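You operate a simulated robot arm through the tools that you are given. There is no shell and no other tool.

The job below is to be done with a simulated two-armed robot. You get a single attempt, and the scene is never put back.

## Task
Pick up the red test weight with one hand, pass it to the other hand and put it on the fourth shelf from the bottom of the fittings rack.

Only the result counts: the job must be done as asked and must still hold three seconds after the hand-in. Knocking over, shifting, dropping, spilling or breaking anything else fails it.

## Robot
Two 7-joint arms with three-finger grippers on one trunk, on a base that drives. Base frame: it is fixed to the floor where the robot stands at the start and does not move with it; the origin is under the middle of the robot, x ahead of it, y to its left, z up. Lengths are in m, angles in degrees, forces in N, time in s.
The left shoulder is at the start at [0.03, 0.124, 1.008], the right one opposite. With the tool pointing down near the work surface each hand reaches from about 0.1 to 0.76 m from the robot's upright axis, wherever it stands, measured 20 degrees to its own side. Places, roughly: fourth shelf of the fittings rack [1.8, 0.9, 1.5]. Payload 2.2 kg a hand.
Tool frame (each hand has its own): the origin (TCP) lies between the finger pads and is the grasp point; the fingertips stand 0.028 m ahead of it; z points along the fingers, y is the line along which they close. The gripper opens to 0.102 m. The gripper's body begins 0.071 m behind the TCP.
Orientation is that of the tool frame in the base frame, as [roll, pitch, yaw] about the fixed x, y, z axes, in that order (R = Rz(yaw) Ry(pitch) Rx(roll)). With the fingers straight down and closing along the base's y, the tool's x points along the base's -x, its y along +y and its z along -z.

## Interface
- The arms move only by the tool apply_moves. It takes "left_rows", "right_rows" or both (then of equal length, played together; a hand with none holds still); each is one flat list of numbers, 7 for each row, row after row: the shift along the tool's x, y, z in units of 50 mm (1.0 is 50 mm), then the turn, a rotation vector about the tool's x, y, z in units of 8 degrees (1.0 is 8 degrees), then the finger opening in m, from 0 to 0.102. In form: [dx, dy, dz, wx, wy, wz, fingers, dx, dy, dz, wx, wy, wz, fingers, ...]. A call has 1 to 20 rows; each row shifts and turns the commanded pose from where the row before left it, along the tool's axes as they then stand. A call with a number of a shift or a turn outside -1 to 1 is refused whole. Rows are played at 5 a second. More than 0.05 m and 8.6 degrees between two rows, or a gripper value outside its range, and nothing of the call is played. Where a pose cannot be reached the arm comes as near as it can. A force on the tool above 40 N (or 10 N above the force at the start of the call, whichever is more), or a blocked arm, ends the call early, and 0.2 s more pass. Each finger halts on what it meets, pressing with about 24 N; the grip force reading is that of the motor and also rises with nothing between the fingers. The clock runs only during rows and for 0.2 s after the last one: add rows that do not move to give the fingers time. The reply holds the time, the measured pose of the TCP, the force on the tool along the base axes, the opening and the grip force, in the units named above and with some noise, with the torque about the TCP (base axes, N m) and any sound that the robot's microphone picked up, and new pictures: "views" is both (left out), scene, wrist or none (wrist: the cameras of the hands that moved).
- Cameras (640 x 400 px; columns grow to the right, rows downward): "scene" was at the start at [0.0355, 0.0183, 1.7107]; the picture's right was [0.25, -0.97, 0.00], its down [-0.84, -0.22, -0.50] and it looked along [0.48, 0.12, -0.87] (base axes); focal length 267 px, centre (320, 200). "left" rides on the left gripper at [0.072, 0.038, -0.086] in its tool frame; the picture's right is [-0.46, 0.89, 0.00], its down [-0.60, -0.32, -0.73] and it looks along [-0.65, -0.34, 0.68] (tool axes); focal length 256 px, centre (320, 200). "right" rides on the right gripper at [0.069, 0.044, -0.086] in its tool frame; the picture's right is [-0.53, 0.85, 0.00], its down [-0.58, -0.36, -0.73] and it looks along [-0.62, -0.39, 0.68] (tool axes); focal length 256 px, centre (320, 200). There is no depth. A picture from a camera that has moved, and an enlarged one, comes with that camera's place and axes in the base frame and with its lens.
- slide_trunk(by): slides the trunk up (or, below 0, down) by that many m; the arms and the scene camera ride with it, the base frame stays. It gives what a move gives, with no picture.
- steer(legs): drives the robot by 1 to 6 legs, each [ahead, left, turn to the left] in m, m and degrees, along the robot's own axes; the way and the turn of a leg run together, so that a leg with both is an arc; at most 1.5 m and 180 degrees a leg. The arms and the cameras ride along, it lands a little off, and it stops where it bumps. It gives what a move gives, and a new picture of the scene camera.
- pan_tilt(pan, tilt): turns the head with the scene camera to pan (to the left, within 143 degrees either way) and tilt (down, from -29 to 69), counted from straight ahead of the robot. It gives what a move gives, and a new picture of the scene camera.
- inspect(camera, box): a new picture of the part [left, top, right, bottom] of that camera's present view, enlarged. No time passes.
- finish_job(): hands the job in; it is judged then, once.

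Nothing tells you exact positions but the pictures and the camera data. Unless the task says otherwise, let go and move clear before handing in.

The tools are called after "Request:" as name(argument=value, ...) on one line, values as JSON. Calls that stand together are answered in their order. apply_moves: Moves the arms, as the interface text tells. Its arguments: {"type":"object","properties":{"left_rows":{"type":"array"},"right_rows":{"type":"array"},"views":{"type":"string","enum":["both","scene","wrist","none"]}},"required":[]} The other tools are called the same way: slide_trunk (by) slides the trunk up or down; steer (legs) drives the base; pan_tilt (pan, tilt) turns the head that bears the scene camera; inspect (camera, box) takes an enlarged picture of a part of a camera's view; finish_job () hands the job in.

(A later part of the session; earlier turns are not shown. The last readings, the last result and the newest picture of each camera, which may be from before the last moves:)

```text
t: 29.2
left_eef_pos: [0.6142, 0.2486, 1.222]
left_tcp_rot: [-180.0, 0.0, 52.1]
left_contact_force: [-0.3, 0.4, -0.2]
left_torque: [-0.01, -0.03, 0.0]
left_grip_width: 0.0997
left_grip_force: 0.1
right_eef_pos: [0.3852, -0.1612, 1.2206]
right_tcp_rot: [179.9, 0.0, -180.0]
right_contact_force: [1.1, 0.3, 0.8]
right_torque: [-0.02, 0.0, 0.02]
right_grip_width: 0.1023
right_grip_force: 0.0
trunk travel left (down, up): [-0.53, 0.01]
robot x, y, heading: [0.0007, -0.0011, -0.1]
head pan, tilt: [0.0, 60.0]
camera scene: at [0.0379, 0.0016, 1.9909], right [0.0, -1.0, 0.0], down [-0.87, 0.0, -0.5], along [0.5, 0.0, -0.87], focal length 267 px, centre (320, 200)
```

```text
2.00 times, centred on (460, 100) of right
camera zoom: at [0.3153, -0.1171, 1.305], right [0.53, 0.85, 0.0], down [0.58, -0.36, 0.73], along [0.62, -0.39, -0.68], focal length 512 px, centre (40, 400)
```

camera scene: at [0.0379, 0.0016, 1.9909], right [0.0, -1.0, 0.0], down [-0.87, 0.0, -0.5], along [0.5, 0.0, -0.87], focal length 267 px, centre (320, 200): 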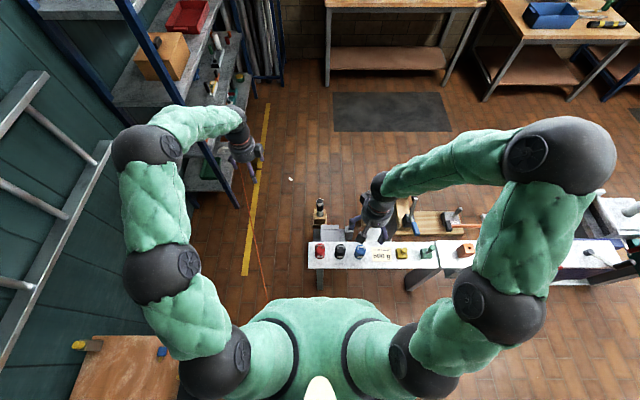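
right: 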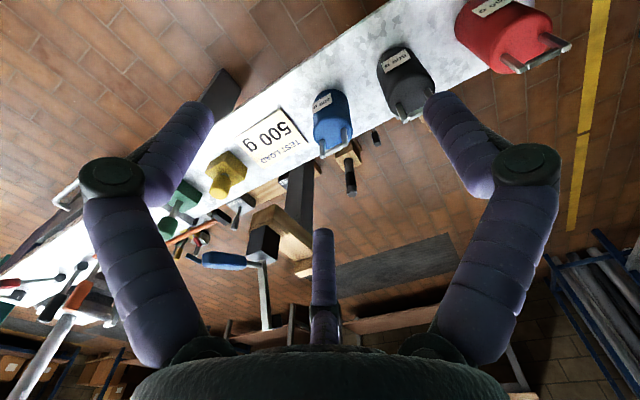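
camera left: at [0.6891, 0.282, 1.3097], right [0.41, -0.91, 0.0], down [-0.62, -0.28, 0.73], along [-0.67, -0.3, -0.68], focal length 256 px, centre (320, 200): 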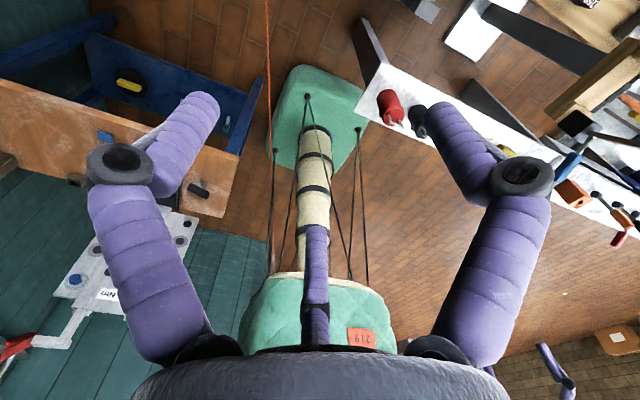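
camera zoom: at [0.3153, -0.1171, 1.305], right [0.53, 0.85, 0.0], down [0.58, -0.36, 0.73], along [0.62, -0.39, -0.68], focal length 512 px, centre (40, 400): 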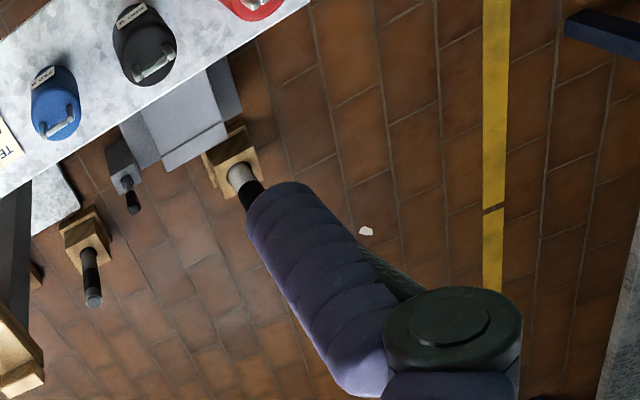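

Request:
inspect(camera="scene", box=[290, 225, 370, 275])

```text
8.00 times, centred on (330, 250) of scene
camera zoom: at [0.0379, 0.0016, 1.9909], right [0.0, -1.0, 0.0], down [-0.87, 0.0, -0.5], along [0.5, 0.0, -0.87], focal length 2139 px, centre (240, -200)
```

zoom: 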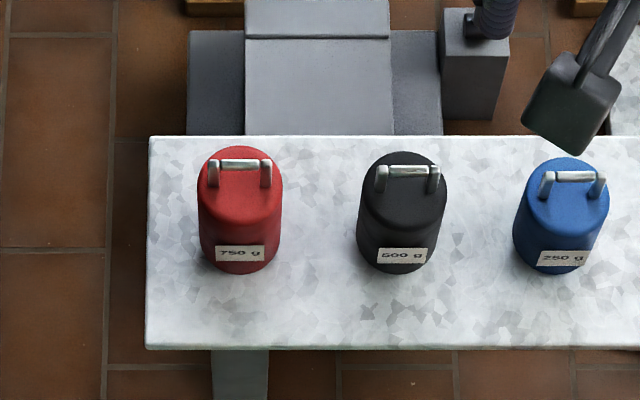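

The red weight's body centre is near (0.479, 0.002), body top z≈0.762, with its handle bar (along y) near z≈0.80. I'll set the left hand into its later receiving orientation (pointing right-forward, 45° down) and turn the right hand 90° so it closes across the bar, all in free air.

Request:
apply_moves(left_rows=[0, 0, 0, 0, 0, -1, 0.1, 0, 0, 0, 0, 0, -1, 0.1, 0, 0, 0, 0, 0, -1, 0.1, 0, 0, 0, 0, 0, -1, 0.1, 0, 0, 0, 0, 0, -1, 0.1, 0, 0, 0, 0, 0, -1, 0.1, 0, 0, 0, 0, 0, -1, 0.1, 0, 0, 0, 0, 0, -1, 0.1, 0, 0, 0, 0, 0, -1, 0.1, 0, 0, 0, 0, 0, -1, 0.1, 0, 0, 0, 0, -1, 0, 0.1, 0, 0, 0, 0, -1, 0, 0.1, 0, 0, 0, 0, -1, 0, 0.1, 0, 0, 0, 0, -1, 0, 0.1, 0, 0, 0, 0, -1, 0, 0.1, 0, 0, 0, 0, -0.6, 0, 0.1], right_rows=[0, 0, 0, 0, 0, -1, 0.1, 0, 0, 0, 0, 0, -1, 0.1, 0, 0, 0, 0, 0, -1, 0.1, 0, 0, 0, 0, 0, -1, 0.1, 0, 0, 0, 0, 0, -1, 0.1, 0, 0, 0, 0, 0, -1, 0.1, 0, 0, 0, 0, 0, -1, 0.1, 0, 0, 0, 0, 0, -1, 0.1, 0, 0, 0, 0, 0, -1, 0.1, 0, 0, 0, 0, 0, -1, 0.1, 0, 0, 0, 0, 0, -1, 0.1, 0, 0, 0, 0, 0, -0.25, 0.1, 0, 0, 0, 0, 0, 0, 0.1, 0, 0, 0, 0, 0, 0, 0.1, 0, 0, 0, 0, 0, 0, 0.1, 0, 0, 0, 0, 0, 0, 0.1], views="both")

```text
t: 32.6
left_eef_pos: [0.6145, 0.2482, 1.2221]
left_tcp_rot: [179.9, 44.9, 132.0]
left_contact_force: [0.2, 0.8, -0.1]
left_torque: [0.0, 0.02, 0.03]
left_grip_width: 0.0998
left_grip_force: 0.1
right_eef_pos: [0.3858, -0.1605, 1.2189]
right_tcp_rot: [-180.0, 0.0, -90.0]
right_contact_force: [-0.9, -0.6, -0.2]
right_torque: [0.01, -0.03, 0.0]
right_grip_width: 0.1
right_grip_force: 0.0
trunk travel left (down, up): [-0.53, 0.01]
robot x, y, heading: [-0.004, 0.0018, -0.0]
head pan, tilt: [0.0, 60.0]
camera scene: at [0.0376, 0.0019, 1.9908], right [0.0, -1.0, 0.0], down [-0.87, 0.0, -0.5], along [0.5, 0.0, -0.87], focal length 267 px, centre (320, 200)
camera right: at [0.3404, -0.2295, 1.3051], right [-0.85, 0.53, 0.0], down [0.36, 0.58, 0.73], along [0.39, 0.62, -0.68], focal length 256 px, centre (320, 200)
camera left: at [0.5676, 0.3578, 1.234], right [0.88, 0.35, 0.33], down [-0.29, -0.15, 0.94], along [0.38, -0.93, -0.03], focal length 256 px, centre (320, 200)
```

scene: 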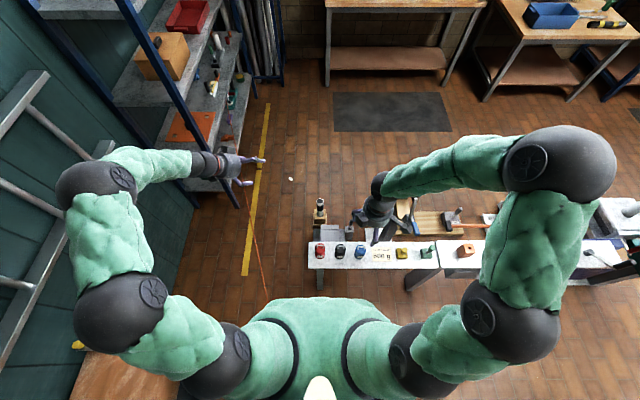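
right: 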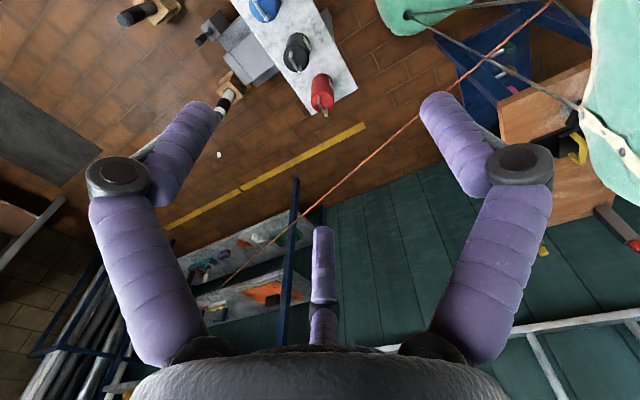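
left: 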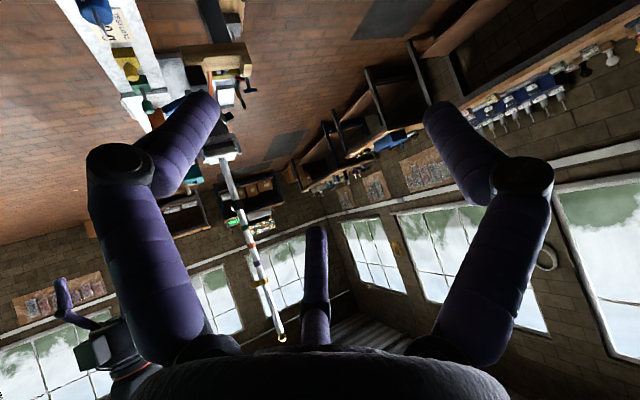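

Both hands turned fine, and the right camera now clearly shows the cord strung across. I'll check the gripper's shape closely (there seems to be a third purple element) before planning the grasp.

Request:
inspect(camera="scene", box=[200, 135, 280, 205])

Request:
inspect(camera="scene", box=[340, 170, 420, 250])

Request:
inspect(camera="left", box=[240, 200, 400, 400])

Request:
inspect(camera="right", box=[240, 60, 400, 160])

```text
5.71 times, centred on (240, 170) of scene
camera zoom: at [0.0376, 0.0019, 1.9908], right [0.0, -1.0, 0.0], down [-0.87, 0.0, -0.5], along [0.5, 0.0, -0.87], focal length 1528 px, centre (777, 371)
```

zoom: 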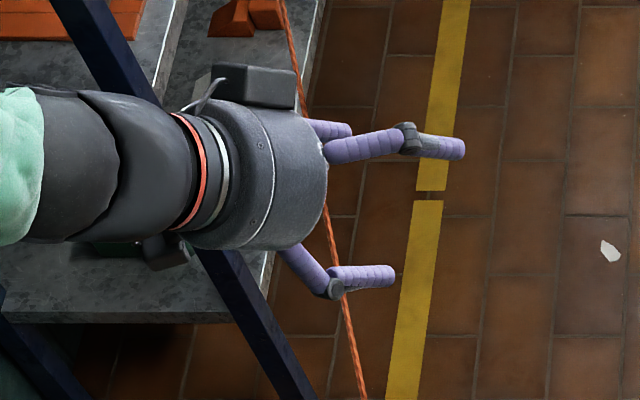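

```text
5.00 times, centred on (380, 210) of scene
camera zoom: at [0.0376, 0.0019, 1.9908], right [0.0, -1.0, 0.0], down [-0.87, 0.0, -0.5], along [0.5, 0.0, -0.87], focal length 1337 px, centre (20, 150)
```

zoom: 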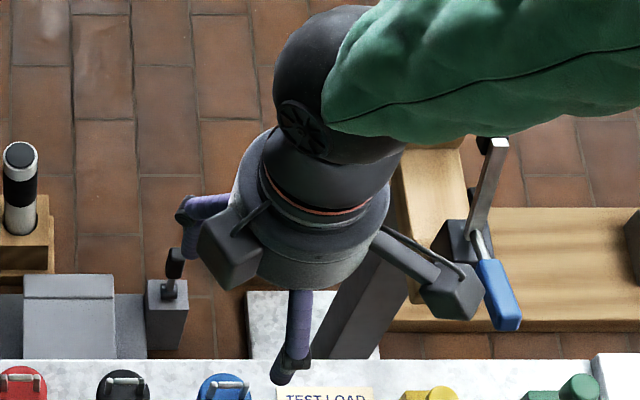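

```text
2.00 times, centred on (320, 300) of left
camera zoom: at [0.5676, 0.3578, 1.234], right [0.88, 0.35, 0.33], down [-0.29, -0.15, 0.94], along [0.38, -0.93, -0.03], focal length 512 px, centre (320, 0)
```

zoom: 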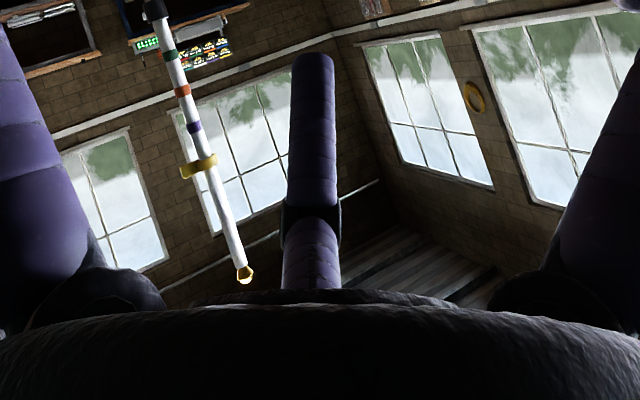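

```text
4.00 times, centred on (320, 110) of right
camera zoom: at [0.3404, -0.2295, 1.3051], right [-0.85, 0.53, 0.0], down [0.36, 0.58, 0.73], along [0.39, 0.62, -0.68], focal length 1024 px, centre (320, 560)
```

zoom: 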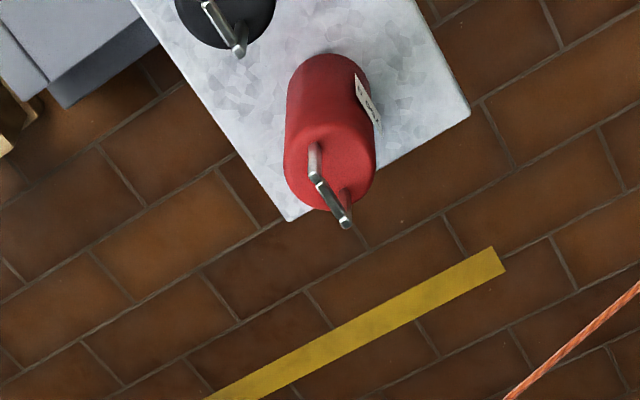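

The gripper shows a third purple element opposite its camera. I'll close the left hand in free air to see how these parts move.

Request:
apply_moves(left_rows=[0, 0, 0, 0, 0, 0, 0.03, 0, 0, 0, 0, 0, 0, 0.03, 0, 0, 0, 0, 0, 0, 0.03, 0, 0, 0, 0, 0, 0, 0.03, 0, 0, 0, 0, 0, 0, 0.03], views="both")

Request:
inspect(camera="scene", box=[200, 135, 280, 205])

```text
t: 33.9
left_eef_pos: [0.6132, 0.2489, 1.2246]
left_tcp_rot: [-180.0, 44.8, 132.0]
left_contact_force: [0.4, 0.0, 0.1]
left_torque: [0.01, 0.01, 0.01]
left_grip_width: 0.0296
left_grip_force: 0.1
right_eef_pos: [0.3857, -0.1605, 1.2202]
right_tcp_rot: [-180.0, -0.1, -90.1]
right_contact_force: [-0.9, -0.6, 0.1]
right_torque: [-0.02, -0.01, -0.03]
right_grip_width: 0.0998
right_grip_force: 0.1
trunk travel left (down, up): [-0.53, 0.01]
robot x, y, heading: [-0.0003, 0.0024, -0.1]
head pan, tilt: [0.0, 60.0]
camera scene: at [0.0378, 0.0016, 1.9908], right [0.0, -1.0, 0.0], down [-0.87, 0.0, -0.5], along [0.5, 0.0, -0.87], focal length 267 px, centre (320, 200)
camera left: at [0.5677, 0.3574, 1.2341], right [0.88, 0.35, 0.33], down [-0.29, -0.15, 0.94], along [0.38, -0.93, -0.03], focal length 256 px, centre (320, 200)
```

scene: 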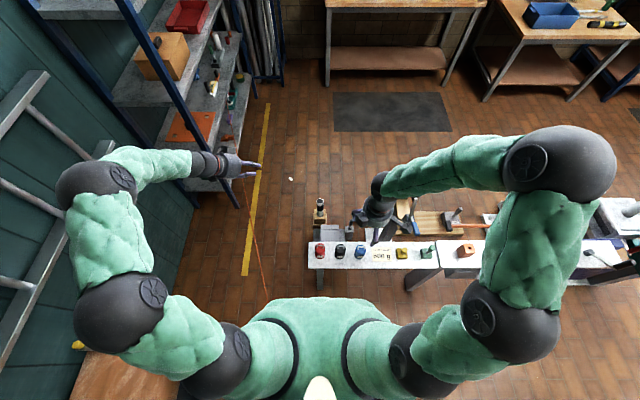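
left: 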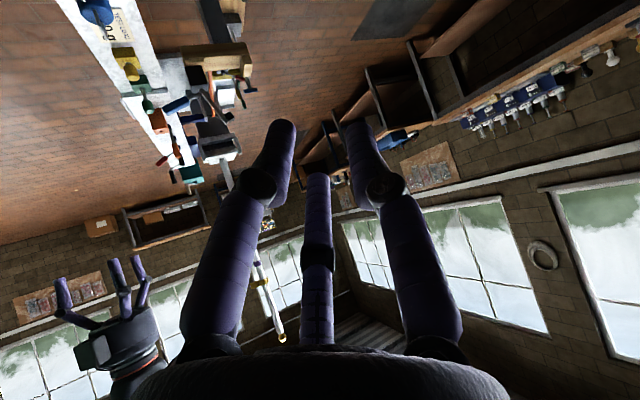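

```text
5.71 times, centred on (240, 170) of scene
camera zoom: at [0.0378, 0.0016, 1.9908], right [0.0, -1.0, 0.0], down [-0.87, 0.0, -0.5], along [0.5, 0.0, -0.87], focal length 1528 px, centre (777, 371)
```

zoom: 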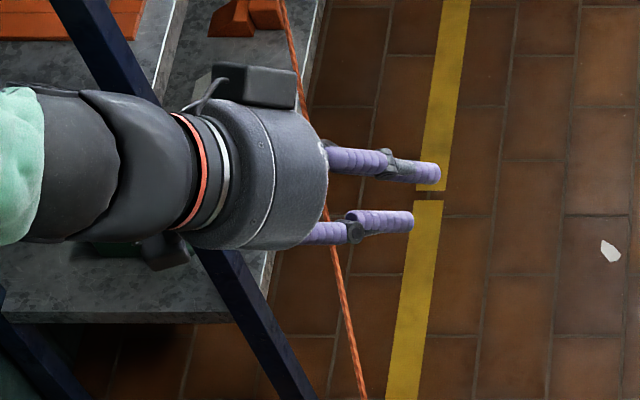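

The third element just follows the closure, so it looks like part of the skin of a two-finger gripper. I'll lower the trunk by 0.15 m and bring the right hand above the red weight.

Request:
slide_trunk(by=-0.15)

Request:
apply_moves(right_rows=[-0.8125, -0.465, 0, 0, 0, 0, 0.1, -0.8125, -0.465, 0, 0, 0, 0, 0.1, -0.8125, -0.465, 0, 0, 0, 0, 0.1, -0.8125, -0.465, 0, 0, 0, 0, 0.1, 0, 0, 0.85, 0, 0, 0, 0.1, 0, 0, 0.85, 0, 0, 0, 0.1, 0, 0, 0.85, 0, 0, 0, 0.1, 0, 0, 0, 0, 0, 0, 0.1], views="both")

```text
t: 35.6
left_eef_pos: [0.6141, 0.2478, 1.0728]
left_tcp_rot: [-180.0, 44.7, 132.0]
left_contact_force: [0.1, 0.8, -0.8]
left_torque: [0.03, 0.01, -0.01]
left_grip_width: 0.03
left_grip_force: 0.1
right_eef_pos: [0.3851, -0.1603, 1.0699]
right_tcp_rot: [-180.0, 0.0, -90.0]
right_contact_force: [-0.6, 0.7, 0.8]
right_torque: [0.01, -0.01, -0.03]
right_grip_width: 0.1
right_grip_force: 0.1
trunk travel left (down, up): [-0.38, 0.16]
robot x, y, heading: [0.0003, 0.0021, -0.2]
head pan, tilt: [0.0, 60.0]
```

```text
t: 37.4
left_eef_pos: [0.6145, 0.248, 1.0726]
left_tcp_rot: [180.0, 44.8, 132.0]
left_contact_force: [-0.3, -0.3, -0.1]
left_torque: [0.0, -0.03, 0.0]
left_grip_width: 0.03
left_grip_force: 0.0
right_eef_pos: [0.4773, 0.0024, 0.942]
right_tcp_rot: [180.0, 0.0, -90.0]
right_contact_force: [0.8, 0.5, -0.4]
right_torque: [0.02, 0.01, -0.01]
right_grip_width: 0.0999
right_grip_force: 0.1
trunk travel left (down, up): [-0.38, 0.16]
robot x, y, heading: [-0.0, -0.0003, 0.1]
head pan, tilt: [0.0, 60.0]
camera scene: at [0.037, 0.0018, 1.8409], right [0.0, -1.0, 0.0], down [-0.87, 0.0, -0.5], along [0.5, 0.0, -0.87], focal length 267 px, centre (320, 200)
camera right: at [0.4324, -0.0667, 1.0272], right [-0.85, 0.53, 0.0], down [0.36, 0.58, 0.73], along [0.39, 0.62, -0.68], focal length 256 px, centre (320, 200)
```

scene: 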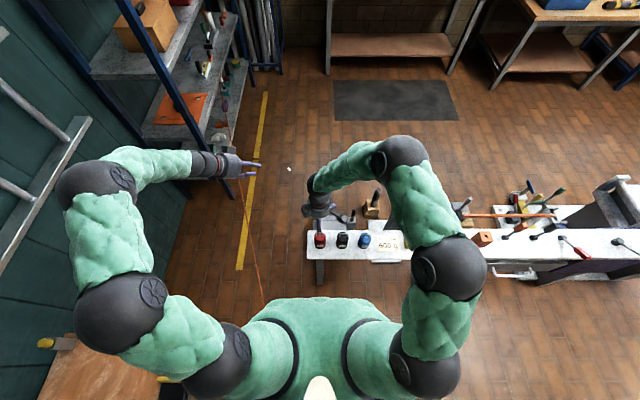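
right: 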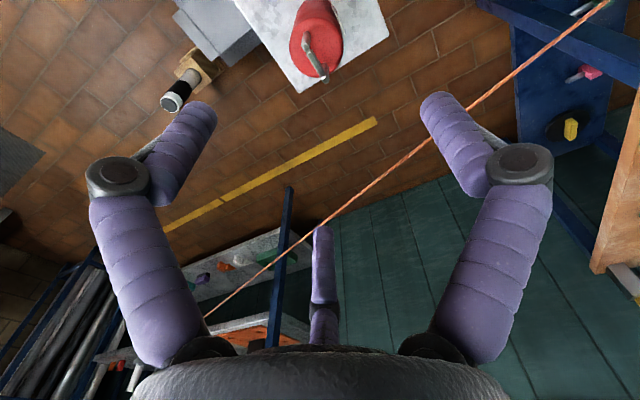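

Request:
inspect(camera="right", box=[256, 0, 384, 80])

Request:
inspect(camera="scene", box=[288, 180, 368, 260])

```text
5.00 times, centred on (320, 40) of right
camera zoom: at [0.4324, -0.0667, 1.0272], right [-0.85, 0.53, 0.0], down [0.36, 0.58, 0.73], along [0.39, 0.62, -0.68], focal length 1280 px, centre (320, 1000)
```

zoom: 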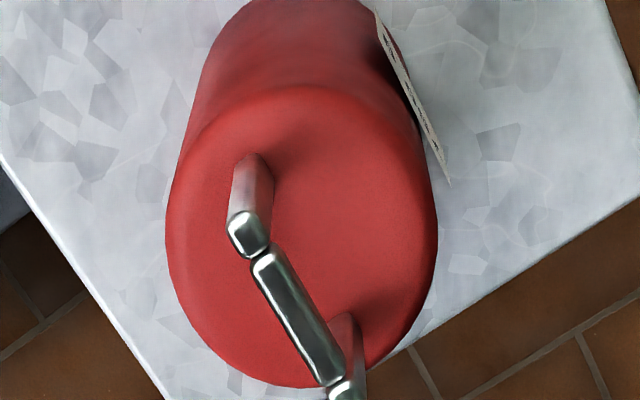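

```text
5.00 times, centred on (328, 220) of scene
camera zoom: at [0.037, 0.0018, 1.8409], right [0.0, -1.0, 0.0], down [-0.87, 0.0, -0.5], along [0.5, 0.0, -0.87], focal length 1337 px, centre (280, 100)
```

zoom: 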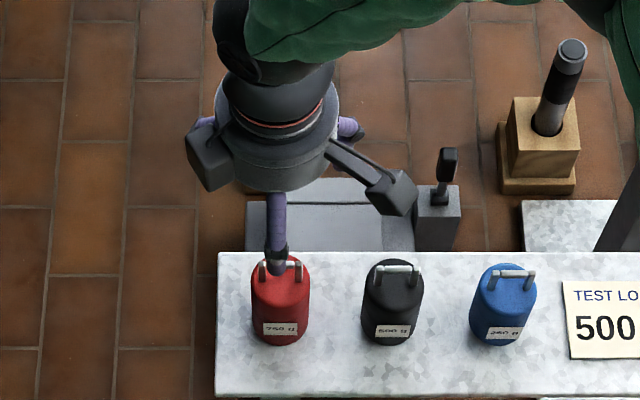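

The right hand is centred over the weight within a few mm. I'll descend to handle height with the fingers partly open, then check before closing.

Request:
apply_moves(right_rows=[0.06, 0, 0.9, 0, 0, 0, 0.06, 0, 0, 0.9, 0, 0, 0, 0.06, 0, 0, 0.6, 0, 0, 0, 0.06, 0, 0, 0.4, 0, 0, 0, 0.06, 0, 0, 0, 0, 0, 0, 0.06], views="both")

Request:
inspect(camera="scene", box=[288, 200, 368, 260])

```text
t: 38.6
left_eef_pos: [0.6132, 0.2479, 1.0721]
left_tcp_rot: [180.0, 44.8, 132.1]
left_contact_force: [-0.5, 0.3, 0.8]
left_torque: [-0.03, 0.0, 0.0]
left_grip_width: 0.0299
left_grip_force: 0.1
right_eef_pos: [0.4788, -0.0007, 0.8021]
right_tcp_rot: [180.0, 0.0, -90.0]
right_contact_force: [0.2, 0.4, -0.2]
right_torque: [0.02, -0.01, -0.01]
right_grip_width: 0.06
right_grip_force: 0.0
trunk travel left (down, up): [-0.38, 0.16]
robot x, y, heading: [-0.0036, 0.0011, 0.0]
head pan, tilt: [0.0, 60.0]
camera scene: at [0.0376, 0.0016, 1.8409], right [0.0, -1.0, 0.0], down [-0.87, 0.0, -0.5], along [0.5, 0.0, -0.87], focal length 267 px, centre (320, 200)
camera right: at [0.4328, -0.0703, 0.8872], right [-0.85, 0.53, 0.0], down [0.36, 0.58, 0.73], along [0.39, 0.62, -0.68], focal length 256 px, centre (320, 200)
```

scene: 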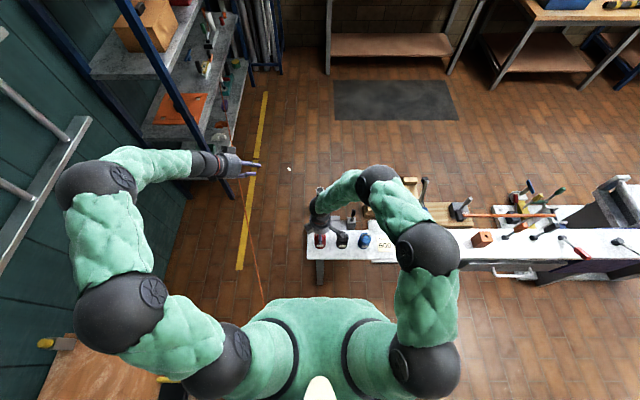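
right: 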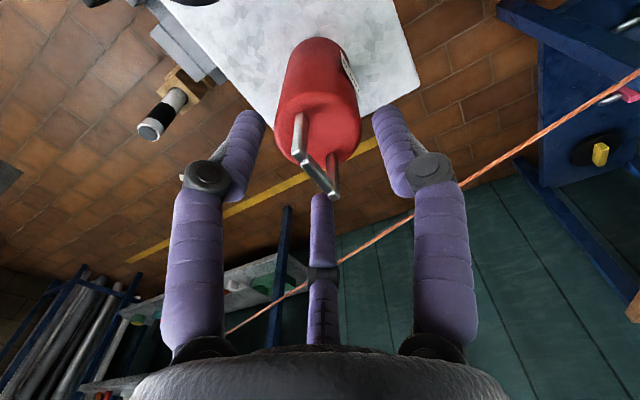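

```text
6.67 times, centred on (328, 230) of scene
camera zoom: at [0.0376, 0.0016, 1.8409], right [0.0, -1.0, 0.0], down [-0.87, 0.0, -0.5], along [0.5, 0.0, -0.87], focal length 1783 px, centre (267, 0)
```

zoom: 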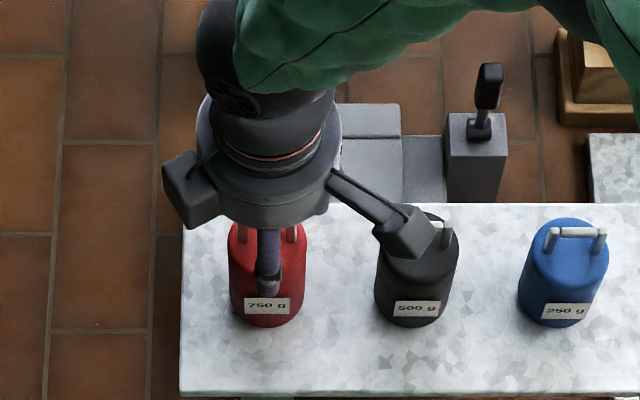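

Bar sits about 7 mm ahead of the TCP between the fingers. I'll lower 4 mm and close the right hand on the bar.

Request:
apply_moves(right_rows=[0, 0, 0.08, 0, 0, 0, 0.06, 0, 0, 0, 0, 0, 0, 0.03, 0, 0, 0, 0, 0, 0, 0, 0, 0, 0, 0, 0, 0, 0, 0, 0, 0, 0, 0, 0, 0, 0, 0, 0, 0, 0, 0, 0], views="wrist")

```text
t: 40.0
left_eef_pos: [0.6143, 0.2485, 1.0731]
left_tcp_rot: [180.0, 44.8, 132.0]
left_contact_force: [-0.5, -0.8, -1.1]
left_torque: [-0.03, 0.01, 0.0]
left_grip_width: 0.03
left_grip_force: 0.1
right_eef_pos: [0.4776, -0.0009, 0.7978]
right_tcp_rot: [179.9, 0.1, -90.0]
right_contact_force: [-0.9, 0.9, 0.6]
right_torque: [0.1, -0.05, 0.02]
right_grip_width: 0.0114
right_grip_force: 23.4
trunk travel left (down, up): [-0.38, 0.16]
robot x, y, heading: [-0.0027, 0.0001, 0.0]
head pan, tilt: [0.0, 60.0]
camera right: at [0.4328, -0.0703, 0.8834], right [-0.85, 0.53, 0.0], down [0.36, 0.58, 0.73], along [0.39, 0.62, -0.68], focal length 256 px, centre (320, 200)
```

right: 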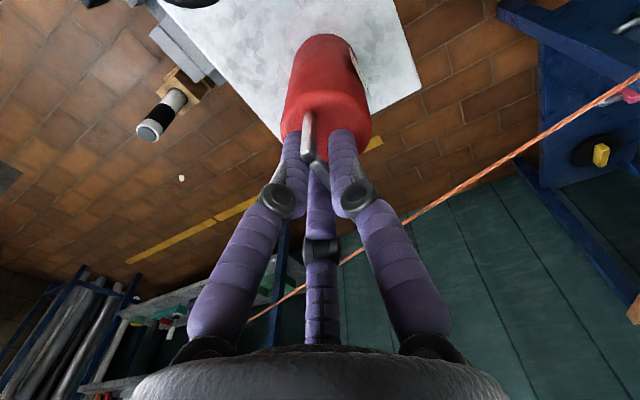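

The bar is gripped (width 11 mm, 23 N). Now I lift straight up and check the load.

Request:
apply_moves(right_rows=[0, 0, -0.3, 0, 0, 0, 0, 0, 0, -0.5, 0, 0, 0, 0, 0, 0, -0.5, 0, 0, 0, 0, 0, 0, -0.7, 0, 0, 0, 0, 0, 0, 0, 0, 0, 0, 0], views="both")

Request:
inspect(camera="scene", box=[288, 190, 368, 250])

```text
t: 41.2
left_eef_pos: [0.6154, 0.2495, 1.0723]
left_tcp_rot: [-179.9, 44.8, 132.0]
left_contact_force: [0.2, 0.2, 0.4]
left_torque: [-0.02, -0.02, -0.01]
left_grip_width: 0.0299
left_grip_force: 0.0
right_eef_pos: [0.4811, -0.0016, 0.8974]
right_tcp_rot: [179.9, 0.0, -90.0]
right_contact_force: [0.1, -0.4, -7.2]
right_torque: [-0.02, -0.03, 0.0]
right_grip_width: 0.0113
right_grip_force: 24.5
trunk travel left (down, up): [-0.38, 0.16]
robot x, y, heading: [-0.0019, 0.0011, 0.2]
head pan, tilt: [0.0, 60.0]
camera scene: at [0.0394, 0.0018, 1.8408], right [0.0, -1.0, 0.0], down [-0.87, 0.0, -0.5], along [0.5, 0.0, -0.87], focal length 267 px, centre (320, 200)
camera right: at [0.4348, -0.0712, 0.983], right [-0.85, 0.53, 0.0], down [0.37, 0.58, 0.73], along [0.39, 0.62, -0.68], focal length 256 px, centre (320, 200)
```

scene: 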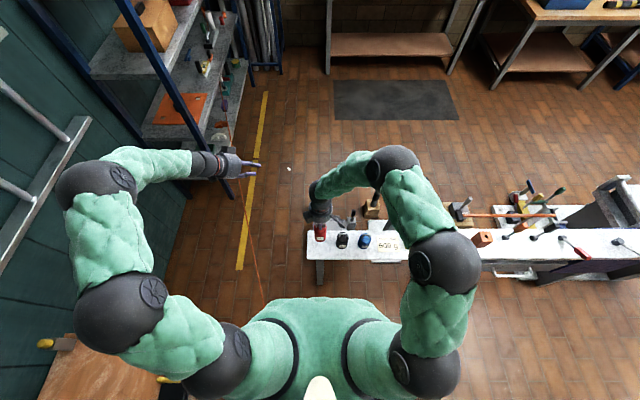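
right: 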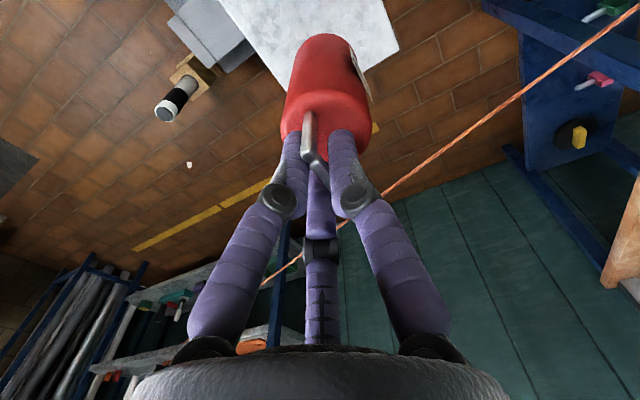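

```text
6.67 times, centred on (328, 220) of scene
camera zoom: at [0.0394, 0.0018, 1.8408], right [0.0, -1.0, 0.0], down [-0.87, 0.0, -0.5], along [0.5, 0.0, -0.87], focal length 1783 px, centre (267, 67)
```

zoom: 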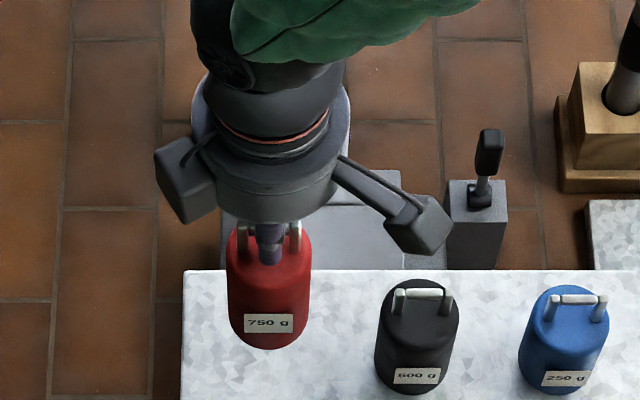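

The weight is lifted (7.2 N load). I'll carry it up to the handover spot near (0.56, 0.08, 1.05), then bring the left hand beside it.

Request:
apply_moves(right_rows=[0, 0, -0.765, 0, 0, 0, 0, 0, 0, -0.765, 0, 0, 0, 0, 0, 0, -0.765, 0, 0, 0, 0, 0, 0, -0.765, 0, 0, 0, 0, -0.408, -0.395, 0, 0, 0, 0, 0, -0.408, -0.395, 0, 0, 0, 0, 0, -0.408, -0.395, 0, 0, 0, 0, 0, -0.408, -0.395, 0, 0, 0, 0, 0, 0, 0, 0, 0, 0, 0, 0], views="none")

Request:
apply_moves(left_rows=[0.4524, -0.6124, 0.1656, 0, 0, 0, 0.102, 0.4524, -0.6124, 0.1656, 0, 0, 0, 0.102, 0.4524, -0.6124, 0.1656, 0, 0, 0, 0.102, 0.4524, -0.6124, 0.1656, 0, 0, 0, 0.102, 0.4524, -0.6124, 0.1656, 0, 0, 0, 0.102, 0, 0, 0, 0, 0, 0, 0.102], views="both")

```text
t: 43.2
left_eef_pos: [0.6144, 0.2478, 1.0723]
left_tcp_rot: [-180.0, 44.8, 132.0]
left_contact_force: [-0.3, 0.1, 0.0]
left_torque: [0.0, -0.01, 0.05]
left_grip_width: 0.0297
left_grip_force: 0.1
right_eef_pos: [0.5578, 0.0789, 1.0505]
right_tcp_rot: [179.9, 0.0, -90.0]
right_contact_force: [-0.3, -0.1, -6.9]
right_torque: [0.0, -0.04, 0.01]
right_grip_width: 0.0117
right_grip_force: 24.1
trunk travel left (down, up): [-0.38, 0.16]
robot x, y, heading: [0.0008, 0.0004, -0.1]
head pan, tilt: [0.0, 60.0]
```

```text
t: 44.6
left_eef_pos: [0.4674, 0.1844, 0.9625]
left_tcp_rot: [179.9, 44.8, 132.0]
left_contact_force: [0.6, -0.6, 0.3]
left_torque: [-0.05, -0.01, 0.0]
left_grip_width: 0.1019
left_grip_force: 0.0
right_eef_pos: [0.5596, 0.0801, 1.0492]
right_tcp_rot: [179.9, 0.0, -90.0]
right_contact_force: [0.1, 0.0, -7.1]
right_torque: [0.0, -0.04, 0.01]
right_grip_width: 0.0115
right_grip_force: 24.1
trunk travel left (down, up): [-0.38, 0.16]
robot x, y, heading: [0.0009, -0.0027, 0.0]
head pan, tilt: [0.0, 60.0]
camera scene: at [0.0393, 0.0022, 1.8408], right [0.0, -1.0, 0.0], down [-0.87, 0.0, -0.5], along [0.5, 0.0, -0.87], focal length 267 px, centre (320, 200)
camera left: at [0.4206, 0.2929, 0.9742], right [0.88, 0.35, 0.33], down [-0.29, -0.15, 0.94], along [0.38, -0.93, -0.03], focal length 256 px, centre (320, 200)
```

scene: 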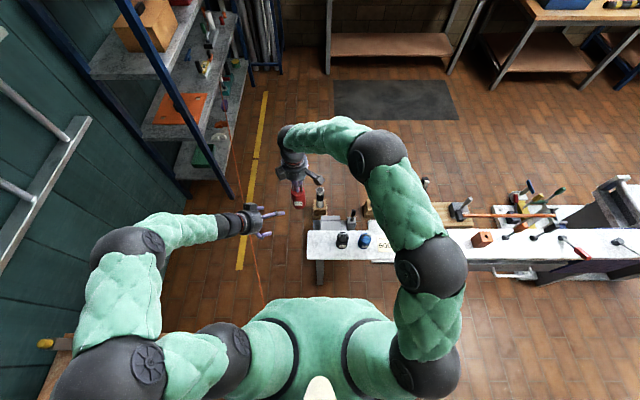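
left: 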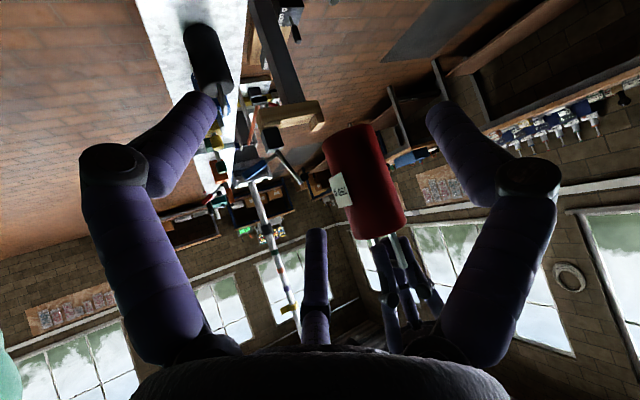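

The weight hangs upright and centred between the left hand's path. I'll move the left hand in horizontally, most of the way first.

Request:
apply_moves(left_rows=[-0.397, -0.005, 0.391, 0, 0, 0, 0.102, -0.397, -0.005, 0.391, 0, 0, 0, 0.102, -0.3, -0.004, 0.295, 0, 0, 0, 0.102, -0.3, -0.004, 0.295, 0, 0, 0, 0.102, 0, 0, 0, 0, 0, 0, 0.102], views="both")

Request:
inspect(camera="scene", box=[240, 130, 340, 230])

```text
t: 45.6
left_eef_pos: [0.5241, 0.1094, 0.961]
left_tcp_rot: [-179.4, 44.7, 131.9]
left_contact_force: [-7.8, -0.8, 4.1]
left_torque: [-0.04, -0.23, -0.29]
left_grip_width: 0.1019
left_grip_force: 0.1
right_eef_pos: [0.5634, 0.0793, 1.0513]
right_tcp_rot: [-179.3, 0.2, -90.1]
right_contact_force: [7.8, 0.6, -10.1]
right_torque: [-0.06, -0.61, 0.02]
right_grip_width: 0.0121
right_grip_force: 24.3
trunk travel left (down, up): [-0.38, 0.16]
robot x, y, heading: [0.0008, 0.002, 0.2]
head pan, tilt: [0.0, 60.0]
stopped in row 5 (right hand): the force on the tool passed its limit at 46 N (the readings are from after the stop); the commanded pose is now the measured one
camera scene: at [0.039, 0.0015, 1.8408], right [0.0, -1.0, 0.0], down [-0.87, 0.0, -0.5], along [0.5, 0.0, -0.87], focal length 267 px, centre (320, 200)
camera left: at [0.4802, 0.2196, 0.9722], right [0.88, 0.34, 0.32], down [-0.29, -0.14, 0.95], along [0.37, -0.93, -0.03], focal length 256 px, centre (320, 200)
```

scene: 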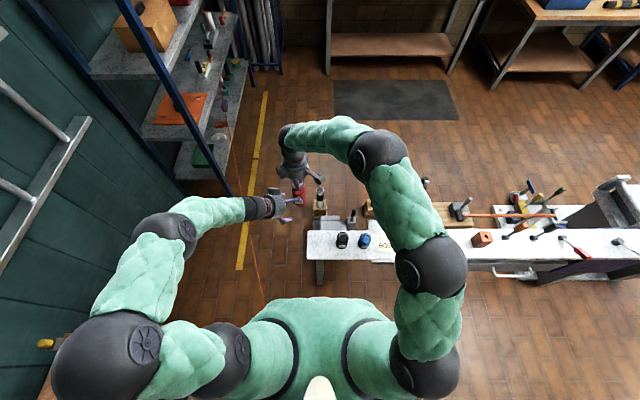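
left: 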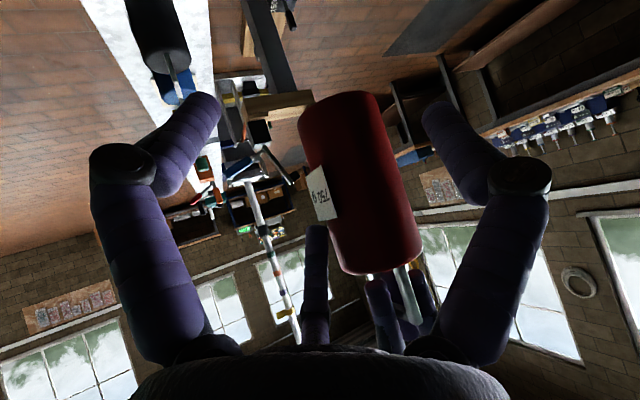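

```text
4.00 times, centred on (290, 180) of scene
camera zoom: at [0.039, 0.0015, 1.8408], right [0.0, -1.0, 0.0], down [-0.87, 0.0, -0.5], along [0.5, 0.0, -0.87], focal length 1070 px, centre (440, 280)
```

zoom: 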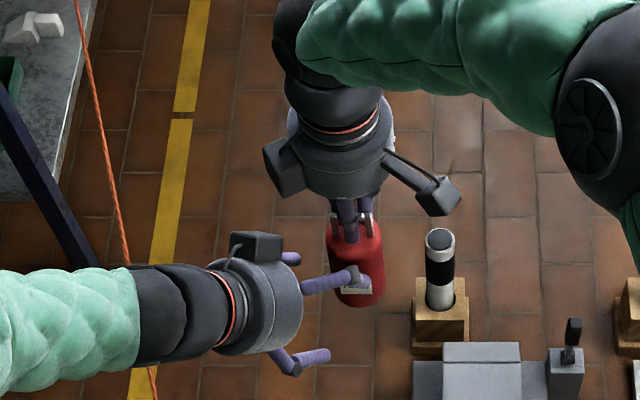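

The left hand met resistance: something on the left hand touched the weight's side, most likely that third finger, so it is solid. I'll look closely to measure it before deciding how to regrasp.

Request:
inspect(camera="scene", box=[262, 165, 322, 225])

Request:
inspect(camera="left", box=[240, 180, 440, 340])

Request:
inspect(camera="right", box=[200, 60, 460, 360])

```text
6.67 times, centred on (292, 195) of scene
camera zoom: at [0.039, 0.0015, 1.8408], right [0.0, -1.0, 0.0], down [-0.87, 0.0, -0.5], along [0.5, 0.0, -0.87], focal length 1783 px, centre (507, 233)
```

zoom: 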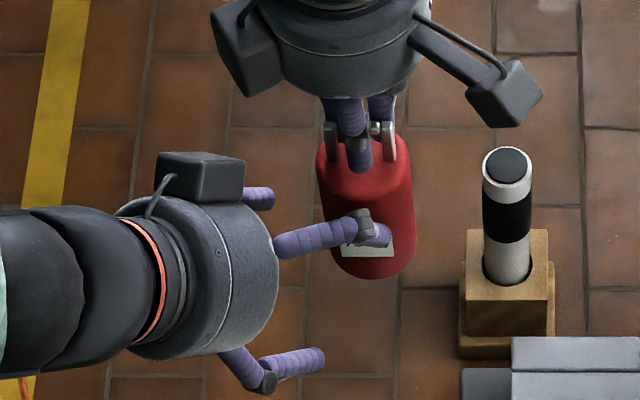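

```text
2.50 times, centred on (340, 260) of left
camera zoom: at [0.4802, 0.2196, 0.9722], right [0.88, 0.34, 0.32], down [-0.29, -0.14, 0.95], along [0.37, -0.93, -0.03], focal length 640 px, centre (270, 50)
```

zoom: 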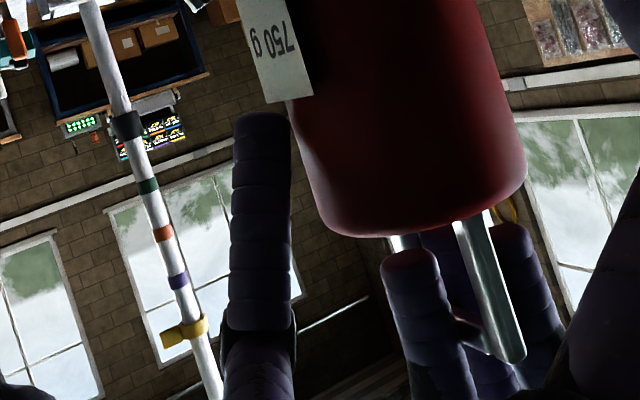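

```text
1.33 times, centred on (330, 210) of right
camera zoom: at [0.5174, 0.009, 1.1357], right [-0.85, 0.53, -0.01], down [0.36, 0.57, 0.74], along [0.4, 0.62, -0.67], focal length 341 px, centre (307, 187)
```

zoom: 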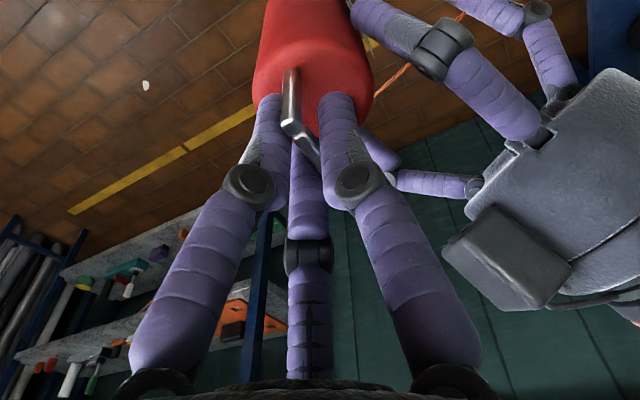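

Force data and the pictures agree: the left hand's third finger (about 5 cm off its axis, opposite its camera) touched the weight's side. I'll back the left hand out the way it came and check the weight still hangs properly.

Request:
apply_moves(left_rows=[0.2, 0, -0.2, 0, 0, 0, 0.102, 0.397, 0.005, -0.391, 0, 0, 0, 0.102, 0.397, 0.005, -0.391, 0, 0, 0, 0.102, 0.397, 0.005, -0.391, 0, 0, 0, 0.102, 0.397, 0.005, -0.391, 0, 0, 0, 0.102, 0, 0.7, -0.5, 0, 0, 0, 0.102, 0, 0.5, -0.6, 0, 0, 0, 0.102], views="both")

```text
t: 47.2
left_eef_pos: [0.4619, 0.2745, 1.001]
left_tcp_rot: [-179.6, 44.7, 131.9]
left_contact_force: [0.2, -0.8, 0.2]
left_torque: [0.03, -0.04, 0.03]
left_grip_width: 0.1022
left_grip_force: 0.0
right_eef_pos: [0.5629, 0.0791, 1.0522]
right_tcp_rot: [-179.4, 0.2, -89.9]
right_contact_force: [-0.5, 0.0, -7.2]
right_torque: [0.02, 0.0, -0.02]
right_grip_width: 0.0117
right_grip_force: 23.8
trunk travel left (down, up): [-0.38, 0.16]
robot x, y, heading: [-0.0006, 0.0027, -0.2]
head pan, tilt: [0.0, 60.0]
camera scene: at [0.0375, 0.0022, 1.8408], right [0.0, -1.0, 0.0], down [-0.87, 0.0, -0.5], along [0.5, 0.0, -0.87], focal length 267 px, centre (320, 200)
camera left: at [0.4162, 0.3843, 1.0118], right [0.88, 0.34, 0.32], down [-0.29, -0.14, 0.95], along [0.37, -0.93, -0.03], focal length 256 px, centre (320, 200)
```

scene: 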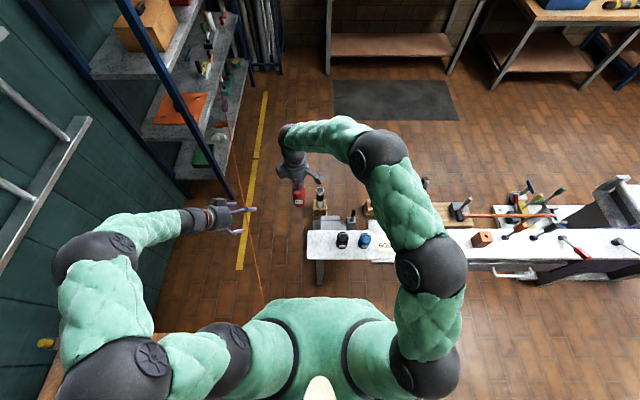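
left: 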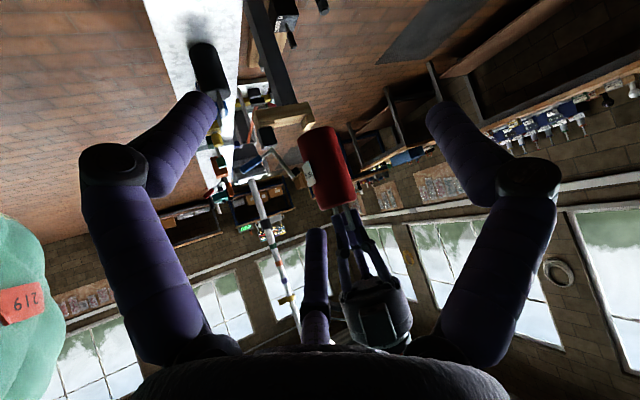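

The weight is still held steadily. Now I test whether the left wrist can turn the other way round so the third finger will sit low on the near side (tool x up) – done in free air.

Request:
apply_moves(left_rows=[0, 0, 0, 0, 1, 0, 0.102, 0, 0, 0, 0, 1, 0, 0.102, 0, 0, 0, 0, 1, 0, 0.102, 0, 0, 0, 0, 1, 0, 0.102, 0, 0, 0, 0, 1, 0, 0.102, 0, 0, -0.6, 0, 0.59, 0, 0.102, 0, 0, -0.6, 0, 0, -1, 0.102, 0, 0, -0.6, 0, 0, -1, 0.102, 0, 0, 0, 0, 0, -1, 0.102, 0, 0, 0, 0, 0, -1, 0.102, 0, 0, 0, 0, 0, -1, 0.102, 0, 0, 0, 0, 0, -1, 0.102, 0, 0, 0, 0, 0, -1, 0.102, 0, 0, 0, 0, 0, -1, 0.102, 0, 0, 0, 0, 0, -1, 0.102, 0, 0, 0, 0, 0, -1, 0.102, 0, 0, 0, 0, 0, -1, 0.102, 0, 0, 0, 0, 0, -1, 0.102, 0, 0, 0, 0, 0, -1, 0.102, 0, 0, 0, 0, 0, 0, 0.102], views="scene")

```text
t: 51.4
left_eef_pos: [0.4613, 0.2757, 1.0902]
left_tcp_rot: [179.9, -0.3, -124.2]
left_contact_force: [-0.8, -0.5, 0.3]
left_torque: [0.02, 0.0, 0.0]
left_grip_width: 0.1022
left_grip_force: 0.1
right_eef_pos: [0.5636, 0.0781, 1.0525]
right_tcp_rot: [-179.4, 0.2, -90.0]
right_contact_force: [-1.3, 0.1, -7.6]
right_torque: [-0.02, -0.03, -0.01]
right_grip_width: 0.0117
right_grip_force: 23.8
trunk travel left (down, up): [-0.38, 0.16]
robot x, y, heading: [-0.0009, -0.0007, -0.2]
head pan, tilt: [0.0, 60.0]
camera scene: at [0.0385, 0.0019, 1.8408], right [0.0, -1.0, 0.0], down [-0.87, 0.0, -0.5], along [0.5, 0.0, -0.87], focal length 267 px, centre (320, 200)
```

scene: 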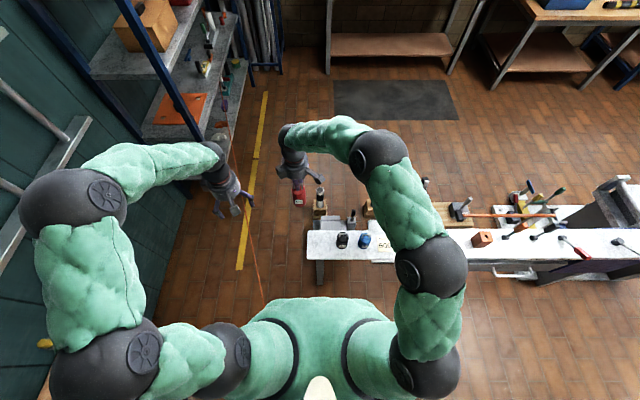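

Request:
apply_moves(left_rows=[0, 0, 0, 0, 0, -1, 0.102, 0, 0, 0, 0, 0, -1, 0.102, 0, 0, 0, 0, 0, -1, 0.102, 0, 0, 0, 0, 0, -1, 0.102, 0, 0, 0, 0, 0, -1, 0.102, 0, 0, 0, 0, 0, -1, 0.102, 0, 0, 0, 0, 0, -1, 0.102, 0, 0, 0, 0, 0, -1, 0.102, 0, 0, 0, 0, 0, 0, 0.102], views="none")

```text
t: 53.4
left_eef_pos: [0.4616, 0.277, 1.0912]
left_tcp_rot: [179.7, 0.0, -60.3]
left_contact_force: [0.4, 0.4, -0.3]
left_torque: [0.0, -0.04, -0.01]
left_grip_width: 0.1018
left_grip_force: 0.1
right_eef_pos: [0.5631, 0.0783, 1.0515]
right_tcp_rot: [-179.2, 0.1, -90.0]
right_contact_force: [0.7, 0.3, -6.5]
right_torque: [-0.01, -0.03, 0.01]
right_grip_width: 0.0113
right_grip_force: 23.6
trunk travel left (down, up): [-0.38, 0.16]
robot x, y, heading: [-0.0033, 0.0006, 0.2]
head pan, tilt: [0.0, 60.0]
```

Request:
apply_moves(left_rows=[0, 0, 0, 0, 0, -1, 0.102, 0, 0, 0, 0, 0, -1, 0.102, 0, 0, 0, 0, 0, -1, 0.102, 0, 0, 0, 0, 0, -1, 0.102, 0, 0, 0, 0, 0, -1, 0.102, 0, 0, 0, 0, 0, -1, 0.102, 0, 0, 0, 0, 0, 0, 0.102], views="scene")

```text
t: 55.0
left_eef_pos: [0.4622, 0.2769, 1.0893]
left_tcp_rot: [179.7, 0.2, -12.3]
left_contact_force: [-0.2, 0.4, -0.1]
left_torque: [0.03, 0.01, 0.0]
left_grip_width: 0.1017
left_grip_force: 0.0
right_eef_pos: [0.5642, 0.0792, 1.0514]
right_tcp_rot: [-179.3, 0.2, -90.1]
right_contact_force: [0.3, -0.2, -7.5]
right_torque: [-0.03, -0.02, 0.03]
right_grip_width: 0.0113
right_grip_force: 24.0
trunk travel left (down, up): [-0.38, 0.16]
robot x, y, heading: [0.0001, 0.002, -0.1]
head pan, tilt: [0.0, 60.0]
camera scene: at [0.0397, 0.002, 1.8408], right [0.0, -1.0, 0.0], down [-0.87, 0.0, -0.5], along [0.5, 0.0, -0.87], focal length 267 px, centre (320, 200)
```

scene: 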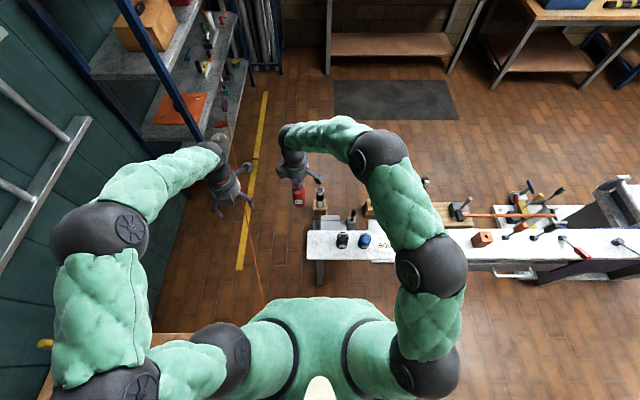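

The left wrist can turn all the way, so the flipped grasp is available. I'll orient the left hand (pointing to -75° azimuth, 30° down, third finger low and near side) and bring it to a pre-approach point beside the hanging weight.

Request:
apply_moves(left_rows=[0, 0, 0, 0, 0, 1, 0.102, 0, 0, 0, 0, 0, 1, 0.102, 0, 0, 0, 0, 0, 1, 0.102, 0, 0, 0, 0, 0, 1, 0.102, 0, 0, 0, 0, 0, 1, 0.102, 0, 0, 0, 0, 0, 1, 0.102, 0, 0, 0, 0, 0, 1, 0.102, 0, 0, 0, 0, 0, 0.84, 0.102, 0, 0, 0, 0, 1, 0, 0.102, 0, 0, 0, 0, 1, 0, 0.102, 0, 0, 0, 0, 1, 0, 0.102, 0, 0, 0, 0, 1, 0, 0.102, 0, 0, 0, 0, 1, 0, 0.102, 0, 0, 0, 0, 1, 0, 0.102, 0, 0, 0, 0, 1, 0, 0.102, 0, 0, 0, 0, 0.5, 0, 0.102, 0, 0, 0, 0, 0, 0, 0.102], views="both")

```text
t: 58.6
left_eef_pos: [0.461, 0.2778, 1.0901]
left_tcp_rot: [179.6, -60.2, -74.7]
left_contact_force: [0.2, -0.5, 0.6]
left_torque: [0.0, -0.02, 0.01]
left_grip_width: 0.102
left_grip_force: 0.0
right_eef_pos: [0.5635, 0.0789, 1.0516]
right_tcp_rot: [-179.3, 0.3, -90.0]
right_contact_force: [-0.1, 0.6, -7.2]
right_torque: [0.0, -0.01, 0.01]
right_grip_width: 0.0111
right_grip_force: 24.3
trunk travel left (down, up): [-0.38, 0.16]
robot x, y, heading: [0.0004, -0.0018, 0.1]
head pan, tilt: [0.0, 60.0]
camera scene: at [0.0384, 0.0017, 1.8408], right [0.0, -1.0, 0.0], down [-0.87, 0.0, -0.5], along [0.5, 0.0, -0.87], focal length 267 px, centre (320, 200)
camera left: at [0.4159, 0.3052, 1.1971], right [-0.92, -0.01, -0.4], down [0.07, 0.98, -0.16], along [0.39, -0.18, -0.9], focal length 256 px, centre (320, 200)
```

scene: 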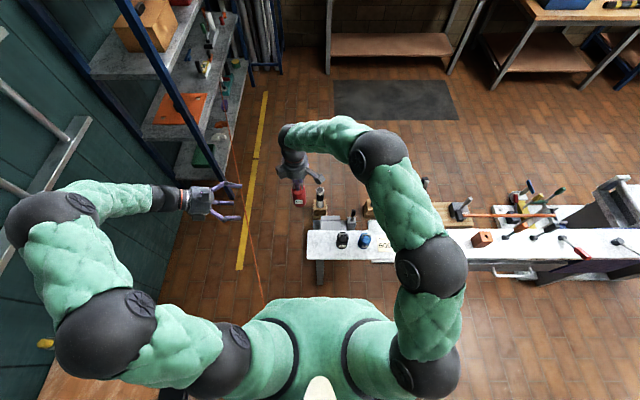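
left: 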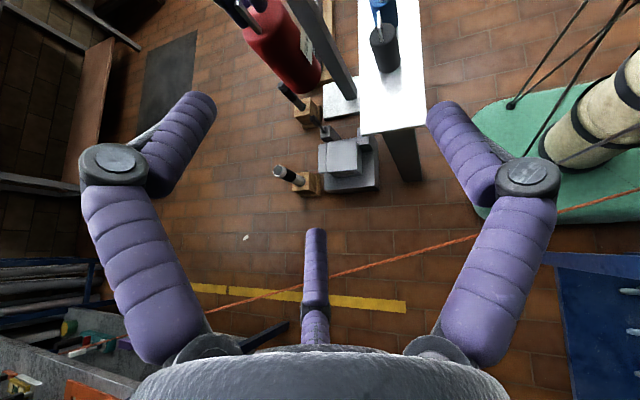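

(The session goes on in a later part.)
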